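You operate a simulated robot arm through the tools that you are given. There is no shell and no other tool. Be economical: measure what you need, move in short steps, check, and stop when the job is done.

You run a simulated two-armed robot. Do the job below in one go: nothing can be reset, and whatever is moved stays where it is left.

JOB
On the right grid paper, fold the rag in half.

The check looks at the end state, three seconds after you hand in, the way a careful person would. Anything else that was tipped, shoved, dropped, spilled or broken makes it a failure. Flat cloth is picked up by pressing the open fingertips on it (5 to 10 N) and closing them slowly along it; thin cloth reads only 2 to 8 mm in the jaws.

ROBOT AND FRAMES
Two 7-joint arms with two-finger parallel grippers on one trunk, on a base that drives. Base frame: it is fixed to the floor where the robot stands at the start and does not move with it; the origin is under the middle of the robot, x ahead of it, y to its left, z up; the surface under the hand at the start is at about z = 0.811. Lengths are in m, angles in degrees, forces in N, time in s.
The left shoulder is at the start at [0.07, 0.188, 1.415], the right one opposite. With the tool pointing down near the work surface each hand reaches from about 0.1 to 0.7 m from the robot's upright axis, wherever it stands, measured 20 degrees to its own side. Places, roughly: right grid paper [0.6, -0.1, 0.8]. Payload 3.91 kg a hand.
Tool frame (each hand has its own): the origin (TCP) lies between the finger pads and is the grasp point; the fingertips stand 0.03 m ahead of it; z points along the fingers, y is the line along which they close. Largest opening 0.11 m; finger width 0.02, thickness 0.01; the body of the gripper, 0.048 by 0.112 m, starts 0.055 m behind the TCP.
Orientation is that of the tool frame in the base frame, as [roll, pitch, yaw] about the fixed x, y, z axes, in that order (R = Rz(yaw) Ry(pitch) Rx(roll)). With the fingers straight down and closing along the base's y, the tool's x points along the base's -x, its y along +y and its z along -z.

CONTROLS
- The arms move only by the tool nudge_tool. It takes "left_series", "right_series" or both (then of equal length, played together; a hand with none holds still); each is a list that holds one entry, the list of rows, each a list of 7 numbers: the shift along the base's x, y, z in units of 150 mm (1.0 is 150 mm), then the turn, a rotation vector about the base's x, y, z in units of 120 degrees (1.0 is 120 degrees), then the opening, from 0 (shut) to 1 (fully open). In form: [[[tx, ty, tz, ax, ay, az, fingers], ...]]. A call has 1 to 20 rows; each row is the pose to reach, as a shift and turn from the pose commanded when the call began. A call with a number of a shift or a turn outside -1 to 1 is refused whole. Rows are played at 5 a second. More than 0.05 m and 8.6 degrees between two rows, or a gripper value outside its range, and nothing of the call is played. A pose out of reach is approached as far as the arm can. The call stops where the force on the tool passes 40 N (or 10 N more than at its start, if that is more) or the arm is blocked; 0.2 s more then pass. Each finger travels about 0.072 m/s and halts on what it meets, pressing with about 27 N; the grip force reading is that of the motor and also rises with nothing between the fingers. The clock runs only during rows and for 0.2 s after the last one: add rows that repeat a pose to give the fingers time. The reply holds the time, the measured pose of the TCP, the force on the tool along the base axes, the opening and the grip force, in the units named above and with some noise, with the torque about the TCP (base axes, N m) and any sound that the robot's microphone picked up.
- Cameras (640 x 400 px; columns grow to the right, rows downward): "scene" is now at [0.1162, -0.0012, 1.6095]; the picture's right is [-0.02, -1.00, 0.00], its down [-0.86, 0.02, -0.51] and it looks along [0.51, -0.01, -0.86] (base axes); focal length 268 px, centre (320, 200). "left" rides on the left gripper at [0.072, -0.017, -0.103] in its tool frame; the picture's right is [0.23, 0.97, 0.00], its down [-0.76, 0.18, -0.62] and it looks along [-0.61, 0.14, 0.78] (tool axes); focal length 222 px, centre (320, 200). "right" rides on the right gripper at [0.072, 0.017, -0.103] in its tool frame; the picture's right is [-0.23, 0.97, 0.00], its down [-0.76, -0.18, -0.62] and it looks along [-0.61, -0.14, 0.78] (tool axes); focal length 222 px, centre (320, 200). There is no depth. A picture from a camera that has moved, and an enlarged one, comes with that camera's place and axes in the base frame and with its lens.
- snapshot(camera): a new picture of that camera. It takes no simulated time.
- slide_trunk(by): slides the trunk up (or, below 0, down) by that many m; the arms and the scene camera ride with it, the base frame stays. It gives what a move gives, with no picture.
- roll_base(legs): drives the robot by 1 to 6 legs, each [ahead, turn to the left] in m and degrees, along the robot's own axes; the way and the turn of a leg run together, so that a leg with both is an arc; at most 1.5 m and 180 degrees a leg. The arms and the cameras ride along, it lands a little off, and it stops where it bumps. It gives what a move gives.
- aim_head(pan, tilt): turns the head with the scene camera to pan (to the left, within 86 degrees either way) and tilt (down, from -29 to 69), counted from straight ahead of the robot. It gives what a move gives.
- close_up(camera, box): a new picture of the part [left, top, right, bottom] of that camera's present view, enlarged. It takes no simulated time.
- hand_in(): hands the job in; it is judged then, once.

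Go step by step. Nothing tells you exact positions but the pictures and the camera data: compare them with the known pose of the tool, close in by small moves and look again before you grip or let go. The budget is 120 turns and 100 pictures, counting those below and the enlarged ones. Unless the task says otherwise, let go and move clear before handing in, and close with one line.

The tools are called after "Call:" by a JSON object that holds its "api" and its "payload". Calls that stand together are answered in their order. nudge_tool: Moves the arms, as the interface text tells. Its arguments: {"type":"object","properties":{"left_series":{"type":"array","items":{"type":"array","items":{"type":"array","items":{"type":"number"}}}},"right_series":{"type":"array","items":{"type":"array","items":{"type":"array","items":{"type":"number"}}}}},"required":[]} The other tools are called the same way: slide_trunk (by) slides the trunk up or down; roll_base (legs) drives the base; aim_head (pan, tilt) turns the head that bears the scene camera; snapshot (camera) takes a picture; close_up (camera, box) takes an enlarged picture of a part of a camera's view; hand_in () hands the job in.

At the start:

```text
time_s: 0.0
left_eef_pos: [0.5053, 0.3825, 1.0468]
left_tcp_rot: [-179.9, -0.1, -180.0]
left_force: [0.5, -0.2, -0.7]
left_ft_torque: [-0.02, -0.02, 0.02]
left_finger_gap: 0.11
left_gripper_force: 0.0
right_eef_pos: [0.5048, -0.0571, 0.9966]
right_tcp_rot: [-180.0, 0.0, 180.0]
right_force: [-0.6, -0.7, -0.5]
right_ft_torque: [-0.02, -0.02, 0.01]
right_finger_gap: 0.11
right_gripper_force: 0.0
trunk travel left (down, up): [-0.925, 0.015]
robot x, y, heading: [-0.0005, -0.0005, 0.1]
head pan, tilt: [-1.2, 59.1]
```

scene: 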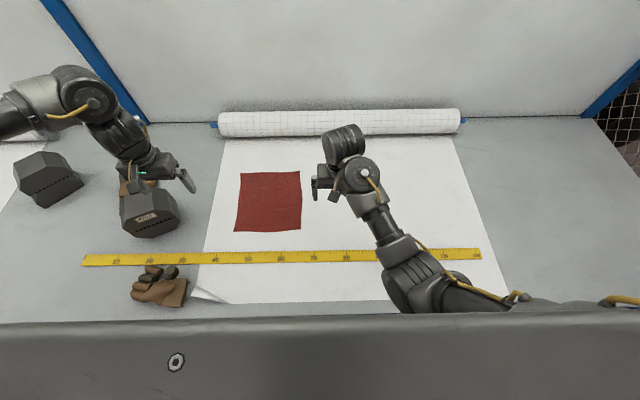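
right: 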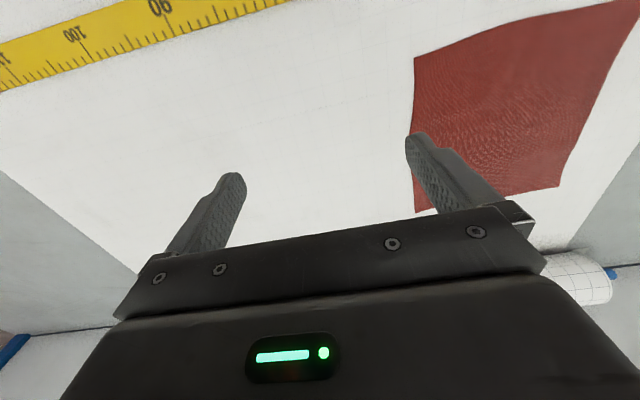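
left: 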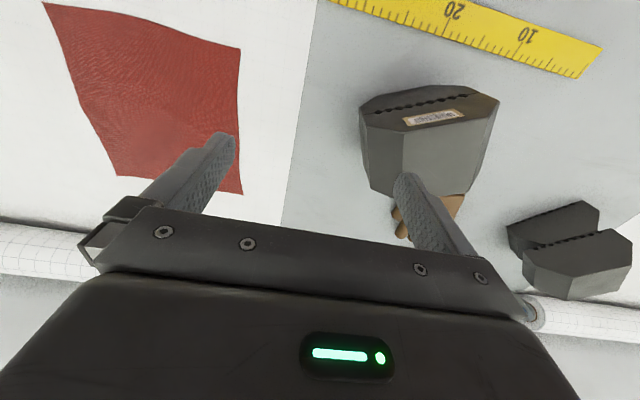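

The red rag lies on the middle sheet at about x 0.48–0.72, y 0.05–0.28. I'll turn both hands so that they close along x, cameras outward, and move them over the rag at a height, to test reach for a fold from the near edge to the far edge.

Call:
{"api": "nudge_tool", "payload": {"left_series": [[[0, -0.08, 0, 0, 0, -0.07, 1], [0, -0.16, 0, 0, 0, -0.14, 1], [0, -0.24, 0, 0, 0, -0.21, 1], [0, -0.32, 0, 0, 0, -0.28, 1], [0, -0.4, 0, 0, 0, -0.35, 1], [0, -0.48, 0, 0, 0, -0.42, 1], [0, -0.56, 0, 0, 0, -0.49, 1], [0, -0.64, 0, 0, 0, -0.56, 1], [0, -0.72, 0, 0, 0, -0.63, 1], [0, -0.8, 0, 0, 0, -0.69, 1], [0, -0.86, 0, 0, 0, -0.75, 1], [0, -0.86, 0, 0, 0, -0.75, 1]]], "right_series": [[[0, 0.08, 0, 0, 0, 0.07, 1], [0, 0.16, 0, 0, 0, 0.14, 1], [0, 0.24, 0, 0, 0, 0.21, 1], [0, 0.32, 0, 0, 0, 0.28, 1], [0, 0.4, 0, 0, 0, 0.35, 1], [0, 0.48, 0, 0, 0, 0.42, 1], [0, 0.56, 0, 0, 0, 0.49, 1], [0, 0.64, 0, 0, 0, 0.56, 1], [0, 0.72, 0, 0, 0, 0.63, 1], [0, 0.8, 0, 0, 0, 0.69, 1], [0, 0.86, 0, 0, 0, 0.75, 1], [0, 0.86, 0, 0, 0, 0.75, 1]]]}}

```text
time_s: 0.5
left_eef_pos: [0.5042, 0.37, 1.0466]
left_tcp_rot: [-179.9, 0.1, 171.7]
left_force: [-0.2, 0.2, -0.3]
left_ft_torque: [0.05, 0.03, 0.02]
left_finger_gap: 0.11
left_gripper_force: 0.1
right_eef_pos: [0.5067, -0.0452, 0.9975]
right_tcp_rot: [179.7, 0.2, -173.3]
right_force: [3.1, 12.2, -11.5]
right_ft_torque: [-1.54, -0.69, -1.03]
right_finger_gap: 0.11
right_gripper_force: 0.0
trunk travel left (down, up): [-0.925, 0.015]
robot x, y, heading: [-0.0002, 0.0014, -0.0]
head pan, tilt: [-1.2, 59.1]
stopped in row 2 (right hand): the force on the tool passed its limit at 120 N (the readings are from after the stop); the commanded pose is now the measured one
```

The right hand met something at once, although nothing stood there in the picture. I'll look before moving on.

Call:
{"api": "snapshot", "payload": {"camera": "scene"}}

Call:
{"api": "snapshot", "payload": {"camera": "right"}}

Call:
{"api": "snapshot", "payload": {"camera": "left"}}

```text
96 pictures are left
camera scene: at [0.1166, -0.0009, 1.6095], right [-0.02, -1.0, 0.0], down [-0.86, 0.02, -0.51], along [0.51, -0.01, -0.86], focal length 268 px, centre (320, 200)
```

scene: 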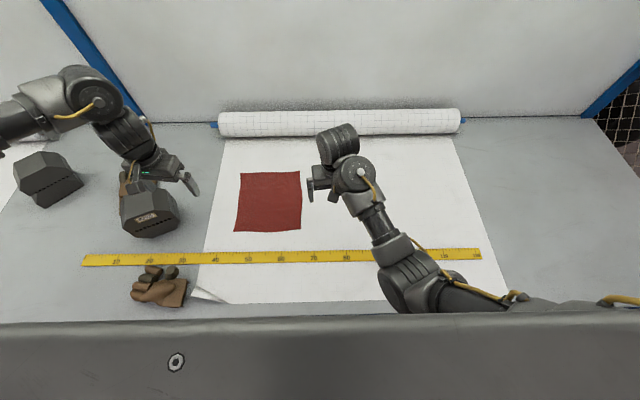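

```text
95 pictures are left
camera right: at [0.4322, -0.0386, 1.0999], right [0.11, 0.99, 0.0], down [0.78, -0.09, 0.63], along [0.62, -0.07, -0.78], focal length 222 px, centre (320, 200)
```

right: 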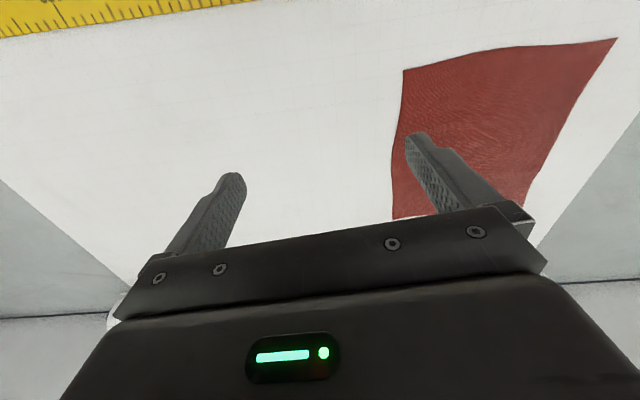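

```text
94 pictures are left
camera left: at [0.4302, 0.365, 1.149], right [-0.08, 1.0, 0.0], down [0.78, 0.07, 0.62], along [0.62, 0.05, -0.78], focal length 222 px, centre (320, 200)
```

left: 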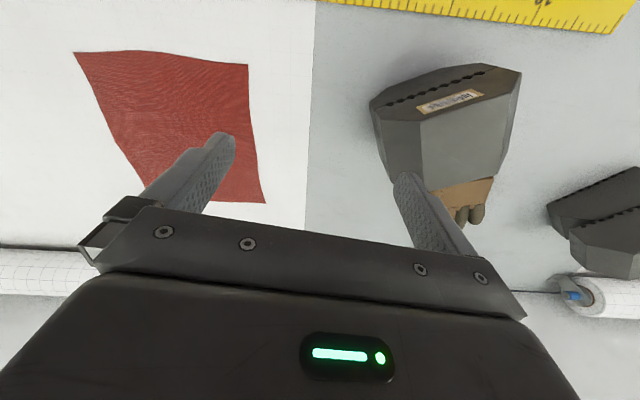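

Call:
{"api": "close_up", "payload": {"camera": "scene", "box": [270, 110, 450, 222]}}

Call:
{"api": "close_up", "payload": {"camera": "right", "box": [60, 60, 560, 372]}}

```text
3.56 times, centred on (360, 166) of scene
camera zoom: at [0.1166, -0.0009, 1.6095], right [-0.02, -1.0, 0.0], down [-0.86, 0.02, -0.51], along [0.51, -0.01, -0.86], focal length 951 px, centre (178, 321)
```

zoom: 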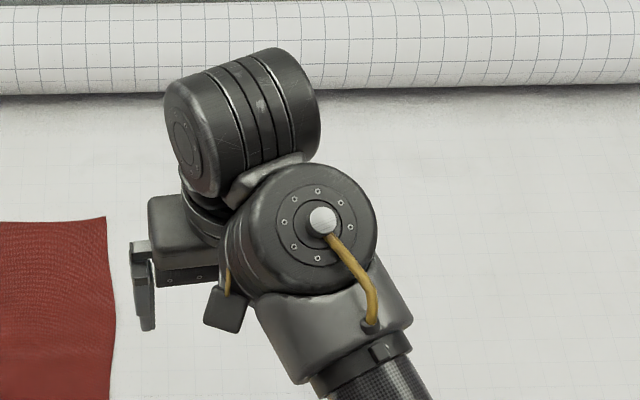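

```text
1.28 times, centred on (310, 216) of right
camera zoom: at [0.4322, -0.0386, 1.0999], right [0.11, 0.99, 0.0], down [0.78, -0.09, 0.63], along [0.62, -0.07, -0.78], focal length 284 px, centre (333, 180)
```

zoom: 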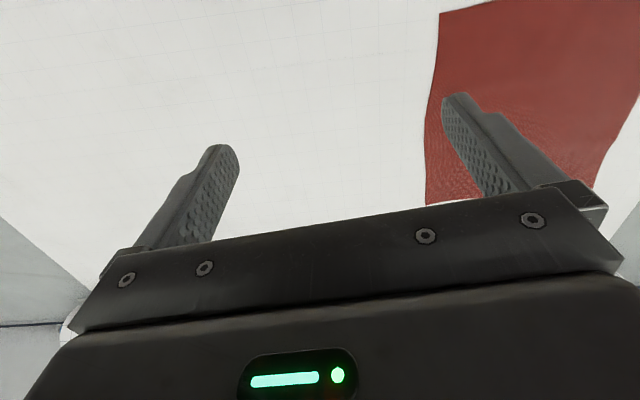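

The right camera mount seems to have met its own forearm: turning it outward isn't possible here. I'll turn each hand 45° the other way instead, so the fingers close along the diagonals of the near corners, which suits a corner pinch.

Call:
{"api": "nudge_tool", "payload": {"left_series": [[[0, 0, 0, 0, 0, 0.055, 1], [0, -0.1, 0, 0, 0, 0.11, 1], [0, -0.2, 0, 0, 0, 0.165, 1], [0, -0.3, 0, 0, 0, 0.22, 1], [0, -0.45, 0, 0, 0, 0.28, 1], [0, -0.6, 0, 0, 0, 0.335, 1], [0, -0.7, 0, 0, 0, 0.39, 1], [0, -0.8, 0, 0, 0, 0.444, 1], [0, -0.8, 0, 0, 0, 0.444, 1]]], "right_series": [[[0, 0, 0, 0, 0, -0.055, 1], [0, 0.1, 0, 0, 0, -0.11, 1], [0, 0.2, 0, 0, 0, -0.165, 1], [0, 0.3, 0, 0, 0, -0.22, 1], [0, 0.45, 0, 0, 0, -0.28, 1], [0, 0.6, 0, 0, 0, -0.335, 1], [0, 0.7, 0, 0, 0, -0.38, 1], [0, 0.77, 0, 0, 0, -0.43, 1], [0, 0.77, 0, 0, 0, -0.43, 1]]]}}

Call:
{"api": "snapshot", "payload": {"camera": "scene"}}

```text
time_s: 2.6
left_eef_pos: [0.5683, 0.2908, 0.999]
left_tcp_rot: [-179.9, -0.2, -135.0]
left_force: [0.8, 0.1, 0.0]
left_ft_torque: [-0.01, 0.01, -0.04]
left_finger_gap: 0.11
left_gripper_force: 0.0
left hand out of reach, approached as far as the arm can: row 6, 7, 8, 9
right_eef_pos: [0.5205, 0.0182, 0.9758]
right_tcp_rot: [-177.3, 3.4, 132.6]
right_force: [0.1, 0.0, 0.5]
right_ft_torque: [-0.02, 0.04, 0.04]
right_finger_gap: 0.1101
right_gripper_force: 0.0
trunk travel left (down, up): [-0.925, 0.015]
robot x, y, heading: [-0.0007, -0.0044, 0.0]
head pan, tilt: [-1.2, 59.1]
stopped in row 9 (right hand): the arm was blocked; the commanded pose is now the measured one
```

```text
91 pictures are left
camera scene: at [0.116, -0.0008, 1.6096], right [-0.02, -1.0, 0.0], down [-0.86, 0.02, -0.51], along [0.51, -0.01, -0.86], focal length 268 px, centre (320, 200)
```

scene: 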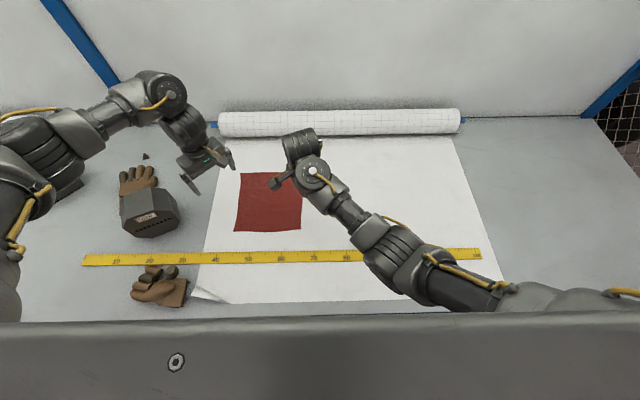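

The left arm ran out of reach and the right arm was blocked when crossing over, so the robot should stand more squarely to the rag. I'll look down at the table's front edge to see how much room the base has.

Call:
{"api": "aim_head", "payload": {"pan": 0, "tilt": 69}}

Call:
{"api": "snapshot", "payload": {"camera": "scene"}}

Call:
{"api": "aim_head", "payload": {"pan": 60, "tilt": 50}}

Call:
{"api": "snapshot", "payload": {"camera": "scene"}}

```text
time_s: 3.4
left_eef_pos: [0.5695, 0.2896, 0.9992]
left_tcp_rot: [-179.9, -0.1, -135.1]
left_force: [0.3, 0.2, 0.8]
left_ft_torque: [0.02, 0.04, -0.03]
left_finger_gap: 0.1099
left_gripper_force: 0.0
right_eef_pos: [0.5214, 0.0184, 0.9757]
right_tcp_rot: [-177.3, 3.4, 132.8]
right_force: [-0.6, 0.6, -0.2]
right_ft_torque: [0.01, 0.04, -0.02]
right_finger_gap: 0.11
right_gripper_force: 0.0
trunk travel left (down, up): [-0.925, 0.015]
robot x, y, heading: [0.0003, 0.0032, -0.2]
head pan, tilt: [0.0, 68.8]
```

```text
90 pictures are left
camera scene: at [0.1048, 0.0, 1.5992], right [0.0, -1.0, 0.0], down [-0.93, 0.0, -0.36], along [0.36, 0.0, -0.93], focal length 268 px, centre (320, 200)
```

scene: 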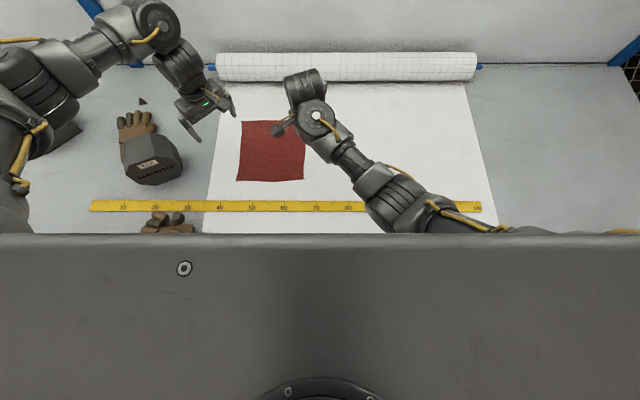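

```text
time_s: 4.7
left_eef_pos: [0.5687, 0.2903, 0.9979]
left_tcp_rot: [-179.9, -0.2, -135.1]
left_force: [0.3, -0.9, 0.3]
left_ft_torque: [-0.04, 0.0, 0.01]
left_finger_gap: 0.11
left_gripper_force: 0.1
right_eef_pos: [0.5208, 0.0186, 0.9745]
right_tcp_rot: [-177.2, 3.4, 132.7]
right_force: [-0.5, -0.7, 0.1]
right_ft_torque: [0.01, 0.03, -0.03]
right_finger_gap: 0.1099
right_gripper_force: 0.1
trunk travel left (down, up): [-0.925, 0.015]
robot x, y, heading: [0.0024, 0.0009, 0.0]
head pan, tilt: [60.0, 50.0]
```

```text
89 pictures are left
camera scene: at [0.0872, 0.0668, 1.6211], right [0.87, -0.5, 0.0], down [-0.38, -0.66, -0.64], along [0.32, 0.56, -0.77], focal length 268 px, centre (320, 200)
```

scene: 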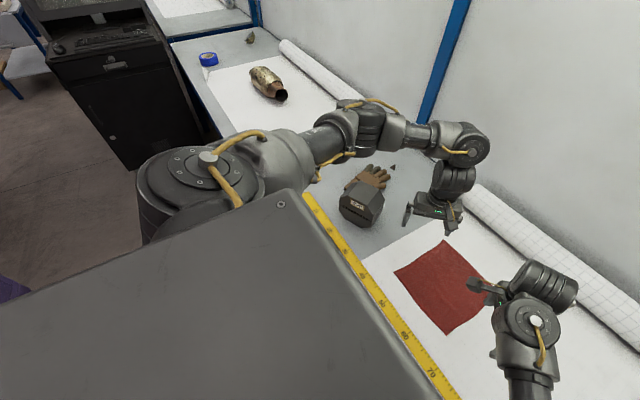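

The grey slab is the robot's own chest, so the base may have room. I'll bring both arms back to their starting poses, then turn the base left toward the rag and edge forward.

Call:
{"api": "nudge_tool", "payload": {"left_series": [[[-0.06, 0.1, 0.05, 0, 0, -0.06, 1], [-0.12, 0.2, 0.1, 0, 0, -0.12, 1], [-0.18, 0.3, 0.15, 0, 0, -0.18, 1], [-0.24, 0.4, 0.2, 0, 0, -0.24, 1], [-0.3, 0.5, 0.25, 0, 0, -0.3, 1], [-0.36, 0.56, 0.3, 0, 0, -0.34, 1], [-0.42, 0.615, 0.33, 0, 0, -0.375, 1], [-0.42, 0.615, 0.33, 0, 0, -0.375, 1]]], "right_series": [[[-0.02, -0.08, 0.02, 0.005, 0.002, 0.06, 1], [-0.04, -0.16, 0.04, 0.01, 0.004, 0.12, 1], [-0.06, -0.24, 0.06, 0.015, 0.006, 0.18, 1], [-0.08, -0.32, 0.08, 0.02, 0.008, 0.24, 1], [-0.09, -0.4, 0.1, 0.025, 0.01, 0.3, 1], [-0.1, -0.46, 0.12, 0.03, 0.012, 0.35, 1], [-0.105, -0.504, 0.147, 0.0346, 0.015, 0.394, 1], [-0.105, -0.504, 0.147, 0.0346, 0.015, 0.394, 1]]]}}

Call:
{"api": "aim_head", "payload": {"pan": 0, "tilt": 55}}

```text
time_s: 6.5
left_eef_pos: [0.5072, 0.3823, 1.0473]
left_tcp_rot: [-179.8, -0.1, 179.8]
left_force: [0.1, -0.4, -0.4]
left_ft_torque: [0.04, -0.02, -0.01]
left_finger_gap: 0.1101
left_gripper_force: 0.1
right_eef_pos: [0.5041, -0.0554, 0.9967]
right_tcp_rot: [179.5, 0.0, -179.9]
right_force: [0.4, -0.2, 0.7]
right_ft_torque: [0.02, 0.01, 0.02]
right_finger_gap: 0.1099
right_gripper_force: 0.1
trunk travel left (down, up): [-0.925, 0.015]
robot x, y, heading: [0.0003, -0.0009, 0.0]
head pan, tilt: [60.0, 50.0]
```

```text
time_s: 7.8
left_eef_pos: [0.5072, 0.3834, 1.0473]
left_tcp_rot: [-180.0, -0.1, 179.9]
left_force: [-0.1, 0.4, 0.2]
left_ft_torque: [0.03, 0.02, 0.0]
left_finger_gap: 0.11
left_gripper_force: 0.1
right_eef_pos: [0.504, -0.0556, 0.9976]
right_tcp_rot: [179.7, 0.0, -179.9]
right_force: [-0.6, 0.0, 0.4]
right_ft_torque: [0.04, 0.0, -0.04]
right_finger_gap: 0.11
right_gripper_force: 0.2
trunk travel left (down, up): [-0.925, 0.015]
robot x, y, heading: [-0.0005, 0.0017, 0.3]
head pan, tilt: [0.0, 55.0]
```

Arms are back in natural poses. Turn left about 15° toward the rag.

Call:
{"api": "roll_base", "payload": {"legs": [[0.0, 15]]}}

Call:
{"api": "roll_base", "payload": {"legs": [[0.04, 0]]}}

Call:
{"api": "snapshot", "payload": {"camera": "scene"}}

```text
time_s: 9.0
left_eef_pos: [0.3911, 0.5006, 1.0469]
left_tcp_rot: [-179.9, -0.1, -165.1]
left_force: [-0.3, 0.0, -0.3]
left_ft_torque: [-0.04, -0.01, -0.02]
left_finger_gap: 0.1101
left_gripper_force: 0.0
right_eef_pos: [0.5019, 0.0764, 0.996]
right_tcp_rot: [179.8, 0.1, -165.1]
right_force: [0.3, -0.2, 0.5]
right_ft_torque: [0.02, 0.0, 0.02]
right_finger_gap: 0.1103
right_gripper_force: 0.1
trunk travel left (down, up): [-0.925, 0.015]
robot x, y, heading: [-0.0006, 0.0014, 14.7]
head pan, tilt: [0.0, 55.0]
```

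```text
time_s: 9.9
left_eef_pos: [0.4186, 0.51, 1.0507]
left_tcp_rot: [-179.8, 0.4, -165.0]
left_force: [-0.7, 0.9, 1.2]
left_ft_torque: [0.01, -0.05, 0.0]
left_finger_gap: 0.1099
left_gripper_force: 0.0
right_eef_pos: [0.5304, 0.0848, 1.0021]
right_tcp_rot: [179.7, 0.5, -165.0]
right_force: [-1.1, -1.0, 0.3]
right_ft_torque: [-0.03, -0.06, 0.01]
right_finger_gap: 0.11
right_gripper_force: 0.1
trunk travel left (down, up): [-0.925, 0.015]
robot x, y, heading: [0.0361, 0.0087, 15.1]
head pan, tilt: [0.0, 55.0]
```

```text
88 pictures are left
camera scene: at [0.1422, 0.039, 1.6157], right [0.26, -0.97, 0.0], down [-0.79, -0.21, -0.58], along [0.56, 0.15, -0.81], focal length 268 px, centre (320, 200)
```

scene: 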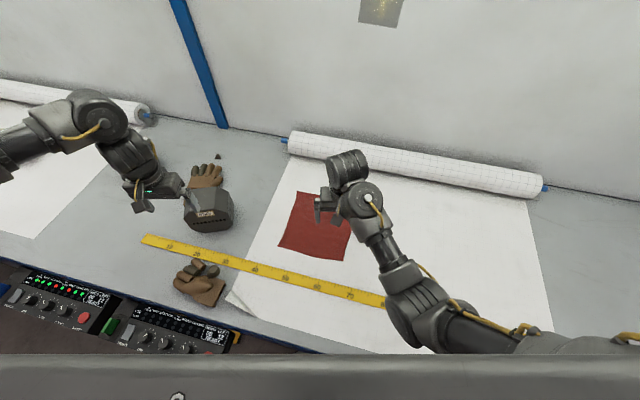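

The table edge shows now, with small consoles in front of it at the left. The hands read a few mm higher after the drive, so I'll check whether the base touched something.

Call:
{"api": "aim_head", "payload": {"pan": 0, "tilt": 60}}

Call:
{"api": "close_up", "payload": {"camera": "scene", "box": [0, 220, 320, 400]}}

```text
time_s: 10.6
left_eef_pos: [0.4241, 0.5106, 1.0498]
left_tcp_rot: [-179.9, 0.1, -165.1]
left_force: [0.5, 0.0, -0.2]
left_ft_torque: [-0.01, -0.04, 0.0]
left_finger_gap: 0.11
left_gripper_force: 0.1
right_eef_pos: [0.5356, 0.085, 0.9983]
right_tcp_rot: [179.7, 0.2, -165.0]
right_force: [-0.9, -0.3, 1.0]
right_ft_torque: [0.0, 0.04, -0.04]
right_finger_gap: 0.1099
right_gripper_force: 0.0
trunk travel left (down, up): [-0.925, 0.015]
robot x, y, heading: [0.0376, 0.0125, 15.0]
head pan, tilt: [0.0, 60.0]
```

```text
2.00 times, centred on (160, 310) of scene
camera zoom: at [0.1447, 0.039, 1.609], right [0.26, -0.97, 0.0], down [-0.83, -0.22, -0.5], along [0.49, 0.13, -0.86], focal length 535 px, centre (640, -20)
```

zoom: 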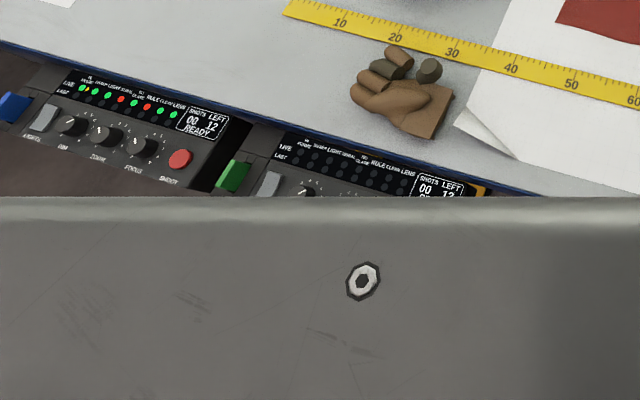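

That was only sway; the base has moved 4 cm freely. I'll bring the hands over the near corners at a safe height.

Call:
{"api": "nudge_tool", "payload": {"left_series": [[[0.05, -0.25, 0, 0, 0, 0, 1], [0.1, -0.5, 0, 0, 0, 0, 1], [0.15, -0.75, 0, 0, 0, 0, 1], [0.2, -1.0, 0, 0, 0, 0, 1], [0.2, -1.0, 0, 0, 0, 0, 1]]], "right_series": [[[-0.06, 0, -0.08, 0, 0, 0, 1], [-0.13, 0, -0.16, 0, 0, 0, 1], [-0.2, 0, -0.24, 0, 0, 0, 1], [-0.257, 0.03, -0.32, 0, 0, 0, 1], [-0.257, 0.03, -0.32, 0, 0, 0, 1]]]}}

Call:
{"api": "nudge_tool", "payload": {"left_series": [[[0.07, -0.2, -0.1, 0, 0, 0, 1], [0.14, -0.4, -0.2, 0, 0, 0, 1], [0.21, -0.6, -0.4, 0, 0, 0, 1], [0.285, -0.8, -0.6, 0, 0, 0, 1], [0.285, -0.84, -0.66, 0, 0, 0, 1], [0.285, -0.84, -0.66, 0, 0, 0, 1]]]}}

Call:
{"api": "snapshot", "payload": {"camera": "scene"}}

```text
time_s: 11.8
left_eef_pos: [0.455, 0.3631, 1.0478]
left_tcp_rot: [-179.9, 0.1, -165.0]
left_force: [-0.5, -1.3, -0.6]
left_ft_torque: [-0.01, -0.01, 0.01]
left_finger_gap: 0.11
left_gripper_force: 0.0
right_eef_pos: [0.499, 0.0893, 0.9482]
right_tcp_rot: [179.8, 0.1, -165.1]
right_force: [-0.4, 0.5, 0.7]
right_ft_torque: [0.0, -0.01, 0.01]
right_finger_gap: 0.11
right_gripper_force: 0.0
trunk travel left (down, up): [-0.925, 0.015]
robot x, y, heading: [0.0409, 0.0046, 15.1]
head pan, tilt: [0.0, 60.0]
```

```text
time_s: 13.2
left_eef_pos: [0.4985, 0.2381, 0.9479]
left_tcp_rot: [-179.9, 0.0, -165.1]
left_force: [0.5, 0.3, 0.1]
left_ft_torque: [0.01, -0.01, 0.01]
left_finger_gap: 0.1099
left_gripper_force: 0.0
right_eef_pos: [0.5005, 0.0898, 0.9482]
right_tcp_rot: [179.6, 0.0, -165.0]
right_force: [0.7, 0.3, 0.5]
right_ft_torque: [0.01, -0.01, 0.01]
right_finger_gap: 0.1099
right_gripper_force: 0.0
trunk travel left (down, up): [-0.925, 0.015]
robot x, y, heading: [0.038, 0.0076, 15.0]
head pan, tilt: [0.0, 60.0]
```

```text
86 pictures are left
camera scene: at [0.1493, 0.0412, 1.6085], right [0.26, -0.97, 0.0], down [-0.84, -0.22, -0.5], along [0.48, 0.13, -0.87], focal length 268 px, centre (320, 200)
```

scene: 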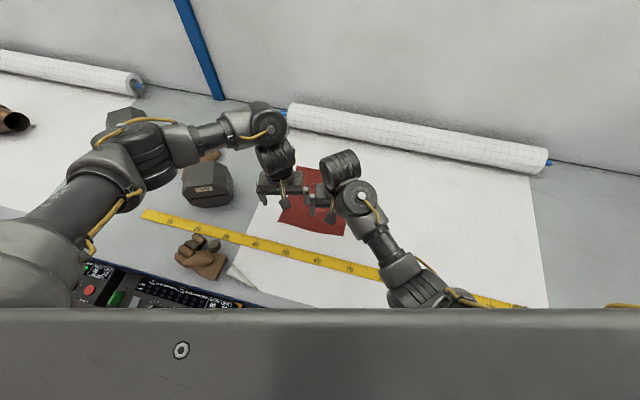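

Both hands reach the near corners side by side. Now a dry run, at height, to the far corners.

Call:
{"api": "nudge_tool", "payload": {"left_series": [[[0.25, 0, 0, 0, 0, 0, 1], [0.5, 0, 0, 0, 0, 0, 1], [0.75, 0, 0, 0, 0, 0, 1], [1.0, 0, 0, 0, 0, 0, 1], [1.0, 0, -0.2, 0, 0, 0, 1], [1.0, 0, -0.2, 0, 0, 0, 1]]], "right_series": [[[0.25, 0, 0, 0, 0, 0, 1], [0.5, 0, 0, 0, 0, 0, 1], [0.75, 0, 0, 0, 0, 0, 1], [1.0, 0, 0, 0, 0, 0, 1], [1.0, 0, -0.2, 0, 0, 0, 1], [1.0, 0, -0.2, 0, 0, 0, 1]]]}}

Call:
{"api": "nudge_tool", "payload": {"left_series": [[[0.2, 0, 0, 0, 0, 0, 1], [0.4, 0, 0, 0, 0, 0, 1], [0.4, 0, 0, 0, 0, 0, 1]]], "right_series": [[[0.2, 0, 0, 0, 0, 0, 1], [0.4, 0, 0, 0, 0, 0, 1], [0.4, 0, 0, 0, 0, 0, 1]]]}}

Call:
{"api": "snapshot", "payload": {"camera": "scene"}}

```text
time_s: 14.6
left_eef_pos: [0.6125, 0.2371, 0.9496]
left_tcp_rot: [179.9, 0.0, -165.1]
left_force: [0.4, 0.4, 0.7]
left_ft_torque: [0.03, 0.02, 0.03]
left_finger_gap: 0.1102
left_gripper_force: 0.1
left hand out of reach, approached as far as the arm can: row 4, 5, 6
right_eef_pos: [0.6508, 0.0901, 0.9201]
right_tcp_rot: [179.6, 0.1, -165.1]
right_force: [-0.2, -0.1, -1.0]
right_ft_torque: [0.05, -0.01, 0.02]
right_finger_gap: 0.1099
right_gripper_force: 0.1
trunk travel left (down, up): [-0.925, 0.015]
robot x, y, heading: [0.0374, 0.0108, 15.3]
head pan, tilt: [0.0, 60.0]
```

```text
time_s: 15.4
left_eef_pos: [0.6125, 0.238, 0.9495]
left_tcp_rot: [-179.9, 0.0, -165.1]
left_force: [0.3, 0.3, 0.1]
left_ft_torque: [0.02, -0.02, 0.0]
left_finger_gap: 0.1098
left_gripper_force: 0.0
left hand out of reach, approached as far as the arm can: row 1, 2, 3
right_eef_pos: [0.7084, 0.0897, 0.9202]
right_tcp_rot: [179.7, 0.3, -165.0]
right_force: [-0.4, -0.8, 0.7]
right_ft_torque: [0.03, 0.01, -0.01]
right_finger_gap: 0.1101
right_gripper_force: 0.0
trunk travel left (down, up): [-0.925, 0.015]
robot x, y, heading: [0.0393, 0.0106, 14.9]
head pan, tilt: [0.0, 60.0]
```

```text
85 pictures are left
camera scene: at [0.1485, 0.0402, 1.6086], right [0.26, -0.97, 0.0], down [-0.84, -0.22, -0.5], along [0.48, 0.13, -0.87], focal length 268 px, centre (320, 200)
```

scene: 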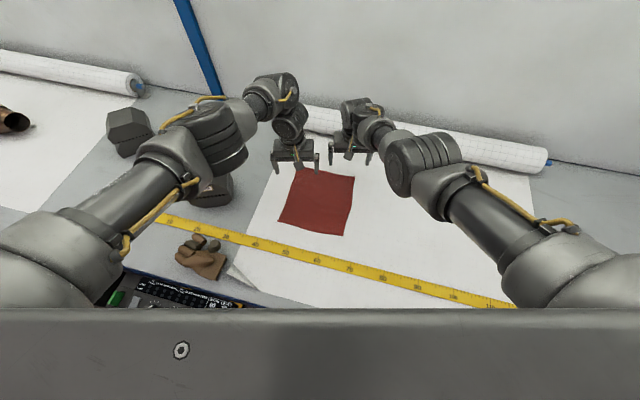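

The right hand reaches the far edge, but the left falls about 9 cm short. I'll pull the hands back and drive another 4 cm ahead with a slight turn back to the right.

Call:
{"api": "nudge_tool", "payload": {"left_series": [[[-0.2, 0, 0.1, 0, 0, 0, 1], [-0.4, 0, 0.2, 0, 0, 0, 1], [-0.6, 0, 0.2, 0, 0, 0, 1], [-0.6, 0, 0.2, 0, 0, 0, 1]]], "right_series": [[[-0.25, 0, 0.1, 0, 0, 0, 1], [-0.5, 0, 0.2, 0, 0, 0, 1], [-0.75, 0, 0.3, 0, 0, 0, 1], [-1.0, 0, 0.4, 0, 0, 0, 1]]]}}

Call:
{"api": "roll_base", "payload": {"legs": [[0.04, -6]]}}

```text
time_s: 16.4
left_eef_pos: [0.521, 0.2389, 0.9802]
left_tcp_rot: [-179.9, 0.1, -165.2]
left_force: [-0.5, 0.2, 0.5]
left_ft_torque: [0.0, 0.0, 0.05]
left_finger_gap: 0.1102
left_gripper_force: 0.0
right_eef_pos: [0.5602, 0.0898, 0.9803]
right_tcp_rot: [179.7, 0.1, -164.9]
right_force: [-0.8, -0.2, -0.1]
right_ft_torque: [-0.04, -0.01, -0.02]
right_finger_gap: 0.11
right_gripper_force: 0.1
trunk travel left (down, up): [-0.925, 0.015]
robot x, y, heading: [0.0365, 0.0093, 15.0]
head pan, tilt: [0.0, 60.0]
```

```text
time_s: 17.3
left_eef_pos: [0.5766, 0.1957, 0.9836]
left_tcp_rot: [-179.7, 0.4, -171.3]
left_force: [-0.5, -0.2, -0.3]
left_ft_torque: [0.01, -0.03, -0.03]
left_finger_gap: 0.1097
left_gripper_force: 0.0
right_eef_pos: [0.5994, 0.0439, 0.9842]
right_tcp_rot: [179.9, 0.6, -171.0]
right_force: [-0.4, 1.2, -0.1]
right_ft_torque: [-0.01, -0.06, -0.01]
right_finger_gap: 0.1099
right_gripper_force: 0.2
trunk travel left (down, up): [-0.925, 0.015]
robot x, y, heading: [0.077, 0.0202, 8.9]
head pan, tilt: [0.0, 60.0]
```

No bump. Repeat the dry run to the far corners.

Call:
{"api": "nudge_tool", "payload": {"left_series": [[[0.2, 0.07, 0, 0, 0, 0, 1], [0.4, 0.14, -0.1, 0, 0, 0, 1], [0.6, 0.21, -0.2, 0, 0, 0, 1], [0.8, 0.26, -0.35, 0, 0, 0, 1], [0.82, 0.26, -0.5, 0, 0, 0, 1], [0.82, 0.26, -0.5, 0, 0, 0, 1]]], "right_series": [[[0.2, 0.07, 0, 0, 0, 0, 1], [0.4, 0.14, -0.1, 0, 0, 0, 1], [0.5, 0.21, -0.2, 0, 0, 0, 1], [0.6, 0.27, -0.35, 0, 0, 0, 1], [0.67, 0.27, -0.5, 0, 0, 0, 1], [0.67, 0.27, -0.5, 0, 0, 0, 1]]]}}

Call:
{"api": "snapshot", "payload": {"camera": "scene"}}

```text
time_s: 18.7
left_eef_pos: [0.6819, 0.228, 0.9454]
left_tcp_rot: [-179.9, -0.1, -171.2]
left_force: [0.6, 0.0, 0.6]
left_ft_torque: [0.01, -0.02, -0.03]
left_finger_gap: 0.1102
left_gripper_force: 0.1
left hand out of reach, approached as far as the arm can: row 4, 5, 6
right_eef_pos: [0.7052, 0.0813, 0.9035]
right_tcp_rot: [179.6, 0.1, -171.0]
right_force: [-0.1, 0.6, 0.0]
right_ft_torque: [0.02, 0.01, 0.01]
right_finger_gap: 0.1101
right_gripper_force: 0.1
trunk travel left (down, up): [-0.925, 0.015]
robot x, y, heading: [0.0772, 0.0184, 8.9]
head pan, tilt: [0.0, 60.0]
```

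```text
84 pictures are left
camera scene: at [0.1926, 0.035, 1.6085], right [0.15, -0.99, 0.0], down [-0.86, -0.13, -0.5], along [0.49, 0.08, -0.87], focal length 268 px, centre (320, 200)
```

scene: 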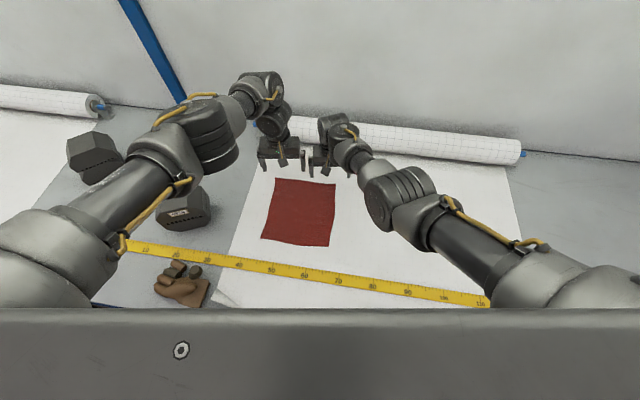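

Nearly there: the left hand is only 2 cm short, and it also needs to get lower. One more small drive ahead.

Call:
{"api": "nudge_tool", "payload": {"left_series": [[[-0.25, 0, 0.1, 0, 0, 0, 1], [-0.5, 0, 0.2, 0, 0, 0, 1], [-0.75, 0, 0.2, 0, 0, 0, 1], [-1, 0, 0.2, 0, 0, 0, 1]]], "right_series": [[[-0.25, 0, 0.1, 0, 0, 0, 1], [-0.5, 0, 0.2, 0, 0, 0, 1], [-0.75, 0, 0.3, 0, 0, 0, 1], [-1.0, 0, 0.4, 0, 0, 0, 1]]]}}

Call:
{"api": "roll_base", "payload": {"legs": [[0.04, -4]]}}

```text
time_s: 19.7
left_eef_pos: [0.5271, 0.2327, 0.9759]
left_tcp_rot: [-179.9, 0.2, -171.0]
left_force: [-0.2, -0.3, 0.0]
left_ft_torque: [0.0, 0.0, 0.01]
left_finger_gap: 0.1096
left_gripper_force: 0.1
right_eef_pos: [0.5608, 0.0823, 0.971]
right_tcp_rot: [-180.0, 0.9, -171.2]
right_force: [0.2, -0.3, -0.7]
right_ft_torque: [-0.01, -0.04, 0.01]
right_finger_gap: 0.11
right_gripper_force: 0.1
trunk travel left (down, up): [-0.925, 0.015]
robot x, y, heading: [0.0801, 0.0207, 8.9]
head pan, tilt: [0.0, 60.0]
```

```text
time_s: 20.6
left_eef_pos: [0.5738, 0.203, 0.978]
left_tcp_rot: [-179.7, 0.4, -175.2]
left_force: [-0.6, 0.2, 0.7]
left_ft_torque: [0.0, -0.06, -0.04]
left_finger_gap: 0.1097
left_gripper_force: 0.0
right_eef_pos: [0.5936, 0.051, 0.9693]
right_tcp_rot: [-179.7, 0.8, -175.1]
right_force: [-0.8, 0.3, 0.0]
right_ft_torque: [-0.01, -0.05, 0.02]
right_finger_gap: 0.1098
right_gripper_force: 0.2
trunk travel left (down, up): [-0.925, 0.015]
robot x, y, heading: [0.115, 0.0235, 4.8]
head pan, tilt: [0.0, 60.0]
```

Call:
{"api": "nudge_tool", "payload": {"left_series": [[[0.2, 0.07, 0, 0, 0, 0, 1], [0.4, 0.14, -0.1, 0, 0, 0, 1], [0.6, 0.21, -0.25, 0, 0, 0, 1], [0.8, 0.25, -0.4, 0, 0, 0, 1], [0.84, 0.25, -0.6, 0, 0, 0, 1], [0.84, 0.25, -0.75, 0, 0, 0, 1], [0.84, 0.25, -0.75, 0, 0, 0, 1]]], "right_series": [[[0.2, 0.07, 0, 0, 0, 0, 1], [0.4, 0.14, -0.1, 0, 0, 0, 1], [0.5, 0.21, -0.25, 0, 0, 0, 1], [0.6, 0.23, -0.4, 0, 0, 0, 1], [0.71, 0.23, -0.55, 0, 0, 0, 1], [0.71, 0.23, -0.69, 0, 0, 0, 1], [0.71, 0.23, -0.69, 0, 0, 0, 1]]]}}

Call:
{"api": "snapshot", "payload": {"camera": "scene"}}

```text
time_s: 22.2
left_eef_pos: [0.7059, 0.2404, 0.8627]
left_tcp_rot: [-179.9, -0.1, -175.3]
left_force: [0.4, 1.0, 0.3]
left_ft_torque: [-0.01, 0.0, 0.01]
left_finger_gap: 0.11
left_gripper_force: 0.0
right_eef_pos: [0.712, 0.0762, 0.8623]
right_tcp_rot: [-179.6, 0.4, -175.6]
right_force: [0.0, 0.0, 0.0]
right_ft_torque: [-0.02, 0.01, -0.01]
right_finger_gap: 0.11
right_gripper_force: 0.2
trunk travel left (down, up): [-0.925, 0.015]
robot x, y, heading: [0.1181, 0.0244, 4.7]
head pan, tilt: [0.0, 60.0]
```

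```text
83 pictures are left
camera scene: at [0.2321, 0.0339, 1.6085], right [0.09, -1.0, 0.0], down [-0.86, -0.07, -0.5], along [0.5, 0.04, -0.87], focal length 268 px, centre (320, 200)
```

scene: 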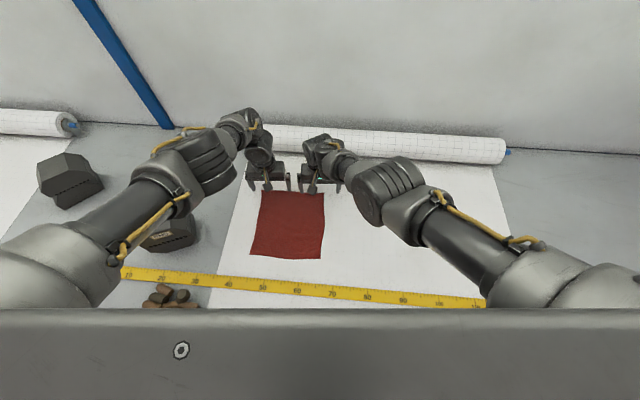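

Both hands can reach the far corners, so I'll pinch the far edge there and fold it toward the robot. I'll narrow the fingers and set them 1.5 cm inside the edge, still above the cloth.

Call:
{"api": "nudge_tool", "payload": {"left_series": [[[-0.05, 0.02, 0, 0, 0, 0, 0.6], [-0.107, 0.03, 0, 0, 0, 0, 0.35], [-0.107, 0.03, 0, 0, 0, 0, 0.35], [-0.107, 0.03, -0.06, 0, 0, 0, 0.35], [-0.107, 0.03, -0.06, 0, 0, 0, 0.35]]], "right_series": [[[-0.04, 0.07, 0, 0, 0, 0, 0.6], [-0.08, 0.147, 0, 0, 0, 0, 0.35], [-0.08, 0.147, 0, 0, 0, 0, 0.35], [-0.08, 0.147, -0.06, 0, 0, 0, 0.35], [-0.08, 0.147, -0.06, 0, 0, 0, 0.35]]]}}

Call:
{"api": "snapshot", "payload": {"camera": "left"}}

Call:
{"api": "snapshot", "payload": {"camera": "right"}}

Call:
{"api": "close_up", "payload": {"camera": "scene", "box": [220, 140, 380, 240]}}

```text
time_s: 23.4
left_eef_pos: [0.691, 0.2462, 0.854]
left_tcp_rot: [-179.9, 0.0, -175.3]
left_force: [-0.4, 0.1, -0.5]
left_ft_torque: [0.0, 0.01, 0.03]
left_finger_gap: 0.0382
left_gripper_force: 0.0
right_eef_pos: [0.7013, 0.0823, 0.8559]
right_tcp_rot: [-179.1, 0.7, -176.4]
right_force: [-0.5, 0.0, 0.1]
right_ft_torque: [-0.01, -0.02, -0.02]
right_finger_gap: 0.0388
right_gripper_force: 0.0
right hand out of reach, approached as far as the arm can: row 2, 3, 4, 5
trunk travel left (down, up): [-0.925, 0.015]
robot x, y, heading: [0.1153, 0.0208, 5.0]
head pan, tilt: [0.0, 60.0]
```

```text
82 pictures are left
camera left: at [0.6195, 0.2233, 0.9563], right [-0.31, 0.95, 0.0], down [0.74, 0.24, 0.62], along [0.59, 0.19, -0.78], focal length 222 px, centre (320, 200)
```

left: 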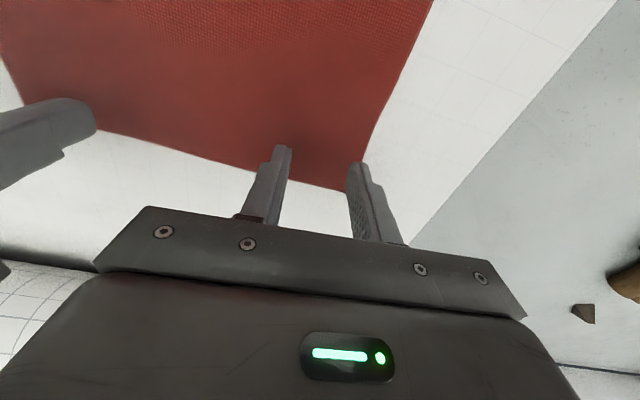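

```text
81 pictures are left
camera right: at [0.6269, 0.0954, 0.9576], right [0.17, 0.99, -0.01], down [0.76, -0.12, 0.64], along [0.62, -0.12, -0.77], focal length 222 px, centre (320, 200)
```

right: 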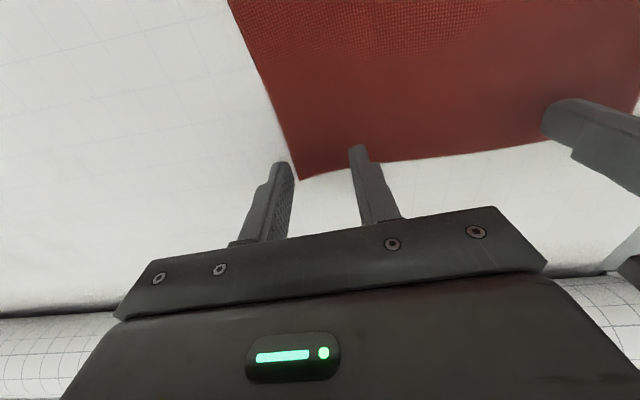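

```text
4.00 times, centred on (300, 190) of scene
camera zoom: at [0.2317, 0.0344, 1.6086], right [0.09, -1.0, 0.0], down [-0.86, -0.07, -0.5], along [0.5, 0.04, -0.87], focal length 1070 px, centre (400, 240)
```

zoom: 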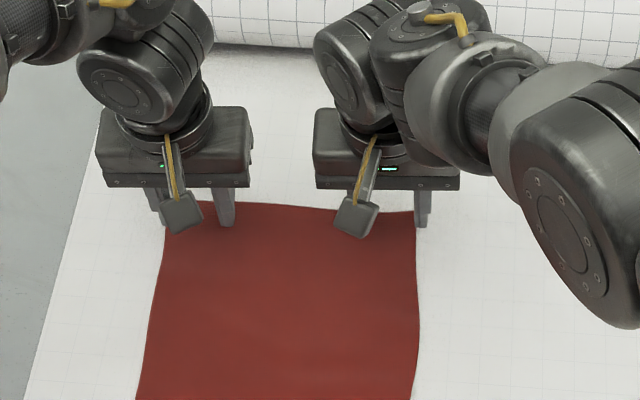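

The right hand sits slightly out of reach sideways, with its outer finger off the cloth. I'll lift, drive 2.5 cm further ahead and come back.

Call:
{"api": "nudge_tool", "payload": {"left_series": [[[-0.1, 0, 0.2, 0, 0, 0, 0.35], [-0.3, 0, 0.4, 0, 0, 0, 0.35], [-0.3, 0, 0.4, 0, 0, 0, 0.35]]], "right_series": [[[-0.1, 0, 0.2, 0, 0, 0, 0.35], [-0.3, 0, 0.4, 0, 0, 0, 0.35], [-0.3, 0, 0.4, 0, 0, 0, 0.35]]]}}

Call:
{"api": "roll_base", "payload": {"legs": [[0.025, 0]]}}

Call:
{"api": "aim_head", "payload": {"pan": 0, "tilt": 62}}

```text
time_s: 24.2
left_eef_pos: [0.6467, 0.2432, 0.9143]
left_tcp_rot: [179.8, 0.1, -175.3]
left_force: [-0.1, -0.4, -0.1]
left_ft_torque: [0.01, -0.02, -0.02]
left_finger_gap: 0.0385
left_gripper_force: 0.0
right_eef_pos: [0.6442, 0.0983, 0.916]
right_tcp_rot: [179.8, 0.3, -175.1]
right_force: [-0.4, -0.1, 1.4]
right_ft_torque: [0.05, -0.02, 0.02]
right_finger_gap: 0.038
right_gripper_force: 0.1
right hand out of reach, approached as far as the arm can: row 1, 2
trunk travel left (down, up): [-0.925, 0.015]
robot x, y, heading: [0.1144, 0.022, 4.7]
head pan, tilt: [0.0, 60.0]
```

```text
time_s: 25.0
left_eef_pos: [0.667, 0.247, 0.9169]
left_tcp_rot: [-179.8, 0.3, -175.3]
left_force: [-0.5, 0.3, 0.0]
left_ft_torque: [0.0, -0.04, 0.0]
left_finger_gap: 0.0385
left_gripper_force: 0.1
right_eef_pos: [0.6637, 0.102, 0.92]
right_tcp_rot: [-179.9, 0.7, -175.1]
right_force: [-0.9, 0.3, 1.2]
right_ft_torque: [-0.01, -0.09, -0.01]
right_finger_gap: 0.0385
right_gripper_force: 0.0
trunk travel left (down, up): [-0.925, 0.015]
robot x, y, heading: [0.1391, 0.0254, 4.9]
head pan, tilt: [0.0, 60.0]
```

```text
time_s: 25.6
left_eef_pos: [0.6688, 0.248, 0.9156]
left_tcp_rot: [-179.8, 0.1, -175.4]
left_force: [0.0, 0.4, 0.6]
left_ft_torque: [0.01, -0.04, 0.0]
left_finger_gap: 0.0383
left_gripper_force: 0.1
right_eef_pos: [0.6671, 0.104, 0.9177]
right_tcp_rot: [-180.0, 0.4, -175.1]
right_force: [-0.7, 0.4, 0.0]
right_ft_torque: [-0.01, -0.03, -0.02]
right_finger_gap: 0.0384
right_gripper_force: 0.1
trunk travel left (down, up): [-0.925, 0.015]
robot x, y, heading: [0.1406, 0.0244, 4.8]
head pan, tilt: [0.0, 62.0]
```

Call:
{"api": "nudge_tool", "payload": {"left_series": [[[0.07, 0, -0.1, 0, 0, 0, 0.35], [0.14, 0, -0.25, 0, 0, 0, 0.35], [0.14, 0, -0.424, 0, 0, 0, 0.35], [0.14, 0, -0.424, 0, 0, 0, 0.35]]], "right_series": [[[0.1, -0.01, -0.1, 0, 0, 0, 0.35], [0.22, -0.03, -0.25, 0, 0, 0, 0.35], [0.22, -0.03, -0.438, 0, 0, 0, 0.35], [0.22, -0.03, -0.438, 0, 0, 0, 0.35]]]}}

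Call:
{"api": "snapshot", "payload": {"camera": "left"}}

Call:
{"api": "snapshot", "payload": {"camera": "right"}}

```text
time_s: 26.6
left_eef_pos: [0.6929, 0.2488, 0.8502]
left_tcp_rot: [-179.9, -0.1, -175.3]
left_force: [-0.9, 0.1, 0.3]
left_ft_torque: [0.0, -0.03, -0.02]
left_finger_gap: 0.0385
left_gripper_force: 0.1
right_eef_pos: [0.7021, 0.0993, 0.85]
right_tcp_rot: [-179.9, 0.2, -175.0]
right_force: [0.5, -0.4, -0.2]
right_ft_torque: [-0.03, 0.0, 0.0]
right_finger_gap: 0.0383
right_gripper_force: 0.2
trunk travel left (down, up): [-0.925, 0.015]
robot x, y, heading: [0.142, 0.0258, 5.2]
head pan, tilt: [0.0, 62.0]
```

```text
79 pictures are left
camera left: at [0.6215, 0.2252, 0.9524], right [-0.31, 0.95, 0.0], down [0.74, 0.24, 0.62], along [0.59, 0.19, -0.78], focal length 222 px, centre (320, 200)
```

left: 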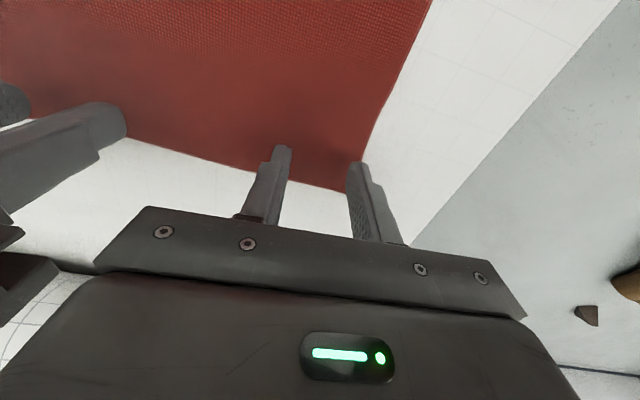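

```text
78 pictures are left
camera right: at [0.6277, 0.1088, 0.9524], right [0.14, 0.99, 0.0], down [0.77, -0.11, 0.63], along [0.62, -0.09, -0.78], focal length 222 px, centre (320, 200)
```

right: 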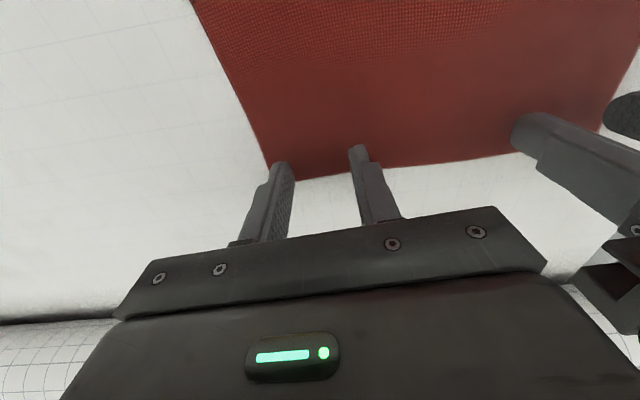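

The far corners sit at about (0.714, 0.278) and (0.714, 0.058). I'll shift the tips slightly inward and lower gently to contact.

Call:
{"api": "nudge_tool", "payload": {"left_series": [[[-0.02, -0.03, 0, 0, 0, 0, 0.35], [-0.02, -0.03, -0.02, 0, 0, 0, 0.35], [-0.02, -0.03, -0.04, 0, 0, 0, 0.35], [-0.02, -0.03, -0.05, 0, 0, 0, 0.35], [-0.02, -0.03, -0.05, 0, 0, 0, 0.35]]], "right_series": [[[-0.06, 0, 0, 0, 0, 0, 0.35], [-0.06, 0, -0.02, 0, 0, 0, 0.35], [-0.06, 0, -0.04, 0, 0, 0, 0.35], [-0.06, 0, -0.05, 0, 0, 0, 0.35], [-0.06, 0, -0.05, 0, 0, 0, 0.35]]]}}

```text
time_s: 27.8
left_eef_pos: [0.6894, 0.2419, 0.8439]
left_tcp_rot: [-179.9, 0.0, -175.3]
left_force: [0.5, 1.2, 4.6]
left_ft_torque: [0.1, -0.02, -0.03]
left_finger_gap: 0.0386
left_gripper_force: 0.2
right_eef_pos: [0.6935, 0.0981, 0.8444]
right_tcp_rot: [-180.0, 0.4, -175.0]
right_force: [0.7, -0.3, 0.2]
right_ft_torque: [-0.01, 0.04, 0.01]
right_finger_gap: 0.0385
right_gripper_force: 0.0
trunk travel left (down, up): [-0.925, 0.015]
robot x, y, heading: [0.1392, 0.0247, 5.1]
head pan, tilt: [0.0, 62.0]
```

Call:
{"api": "nudge_tool", "payload": {"left_series": [[[0, 0, -0.001, 0, 0, 0, 0.35], [0, 0, -0.002, 0, 0, 0, 0.35], [0, 0, -0.002, 0, 0, 0, 0.35]]], "right_series": [[[0, 0, -0.004, 0, 0, 0, 0.35], [0, 0, -0.009, 0, 0, 0, 0.35], [0, 0, -0.009, 0, 0, 0, 0.35]]]}}

```text
time_s: 28.6
left_eef_pos: [0.689, 0.243, 0.8427]
left_tcp_rot: [-179.9, -0.1, -175.4]
left_force: [1.1, 0.8, 6.1]
left_ft_torque: [0.14, -0.05, -0.01]
left_finger_gap: 0.0385
left_gripper_force: 0.3
right_eef_pos: [0.694, 0.0993, 0.8439]
right_tcp_rot: [179.9, 0.2, -175.2]
right_force: [0.0, -0.2, 1.0]
right_ft_torque: [0.01, -0.01, -0.02]
right_finger_gap: 0.0385
right_gripper_force: 0.1
trunk travel left (down, up): [-0.925, 0.015]
robot x, y, heading: [0.1386, 0.0258, 4.9]
head pan, tilt: [0.0, 62.0]
```

Call:
{"api": "nudge_tool", "payload": {"left_series": [[[0, 0, -0.001, 0, 0, 0, 0.35], [0, 0, -0.002, 0, 0, 0, 0.35], [0, 0, -0.002, 0, 0, 0, 0.35]]], "right_series": [[[0, 0, -0.005, 0, 0, 0, 0.35], [0, 0, -0.01, 0, 0, 0, 0.35], [0, 0, -0.01, 0, 0, 0, 0.35]]]}}

```text
time_s: 29.4
left_eef_pos: [0.6877, 0.2429, 0.8433]
left_tcp_rot: [-179.9, 0.0, -175.4]
left_force: [0.2, 1.2, 0.8]
left_ft_torque: [-0.01, 0.0, -0.03]
left_finger_gap: 0.0388
left_gripper_force: 0.3
right_eef_pos: [0.6926, 0.0998, 0.8428]
right_tcp_rot: [-179.9, 0.5, -175.1]
right_force: [1.6, -1.0, 12.1]
right_ft_torque: [-0.26, -0.03, 0.01]
right_finger_gap: 0.0385
right_gripper_force: 0.5
trunk travel left (down, up): [-0.925, 0.015]
robot x, y, heading: [0.1414, 0.0256, 4.8]
head pan, tilt: [0.0, 62.0]
```

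The two presses share the base's compliance; I'll balance them and then look.

Call:
{"api": "nudge_tool", "payload": {"left_series": [[[0, 0, -0.004, 0, 0, 0, 0.35], [0, 0, -0.008, 0, 0, 0, 0.35], [0, 0, -0.008, 0, 0, 0, 0.35]]], "right_series": [[[0, 0, 0, 0, 0, 0, 0.35], [0, 0, 0, 0, 0, 0, 0.35], [0, 0, 0, 0, 0, 0, 0.35]]]}}

```text
time_s: 30.2
left_eef_pos: [0.6864, 0.2421, 0.8424]
left_tcp_rot: [-179.9, 0.1, -175.4]
left_force: [-1.6, 1.1, 9.6]
left_ft_torque: [0.15, 0.08, 0.06]
left_finger_gap: 0.0386
left_gripper_force: 0.1
right_eef_pos: [0.6902, 0.0994, 0.8425]
right_tcp_rot: [-180.0, 0.5, -175.0]
right_force: [1.8, 0.8, 11.2]
right_ft_torque: [-0.17, -0.08, 0.05]
right_finger_gap: 0.0385
right_gripper_force: 0.1
trunk travel left (down, up): [-0.925, 0.015]
robot x, y, heading: [0.1413, 0.0244, 4.9]
head pan, tilt: [0.0, 62.0]
```

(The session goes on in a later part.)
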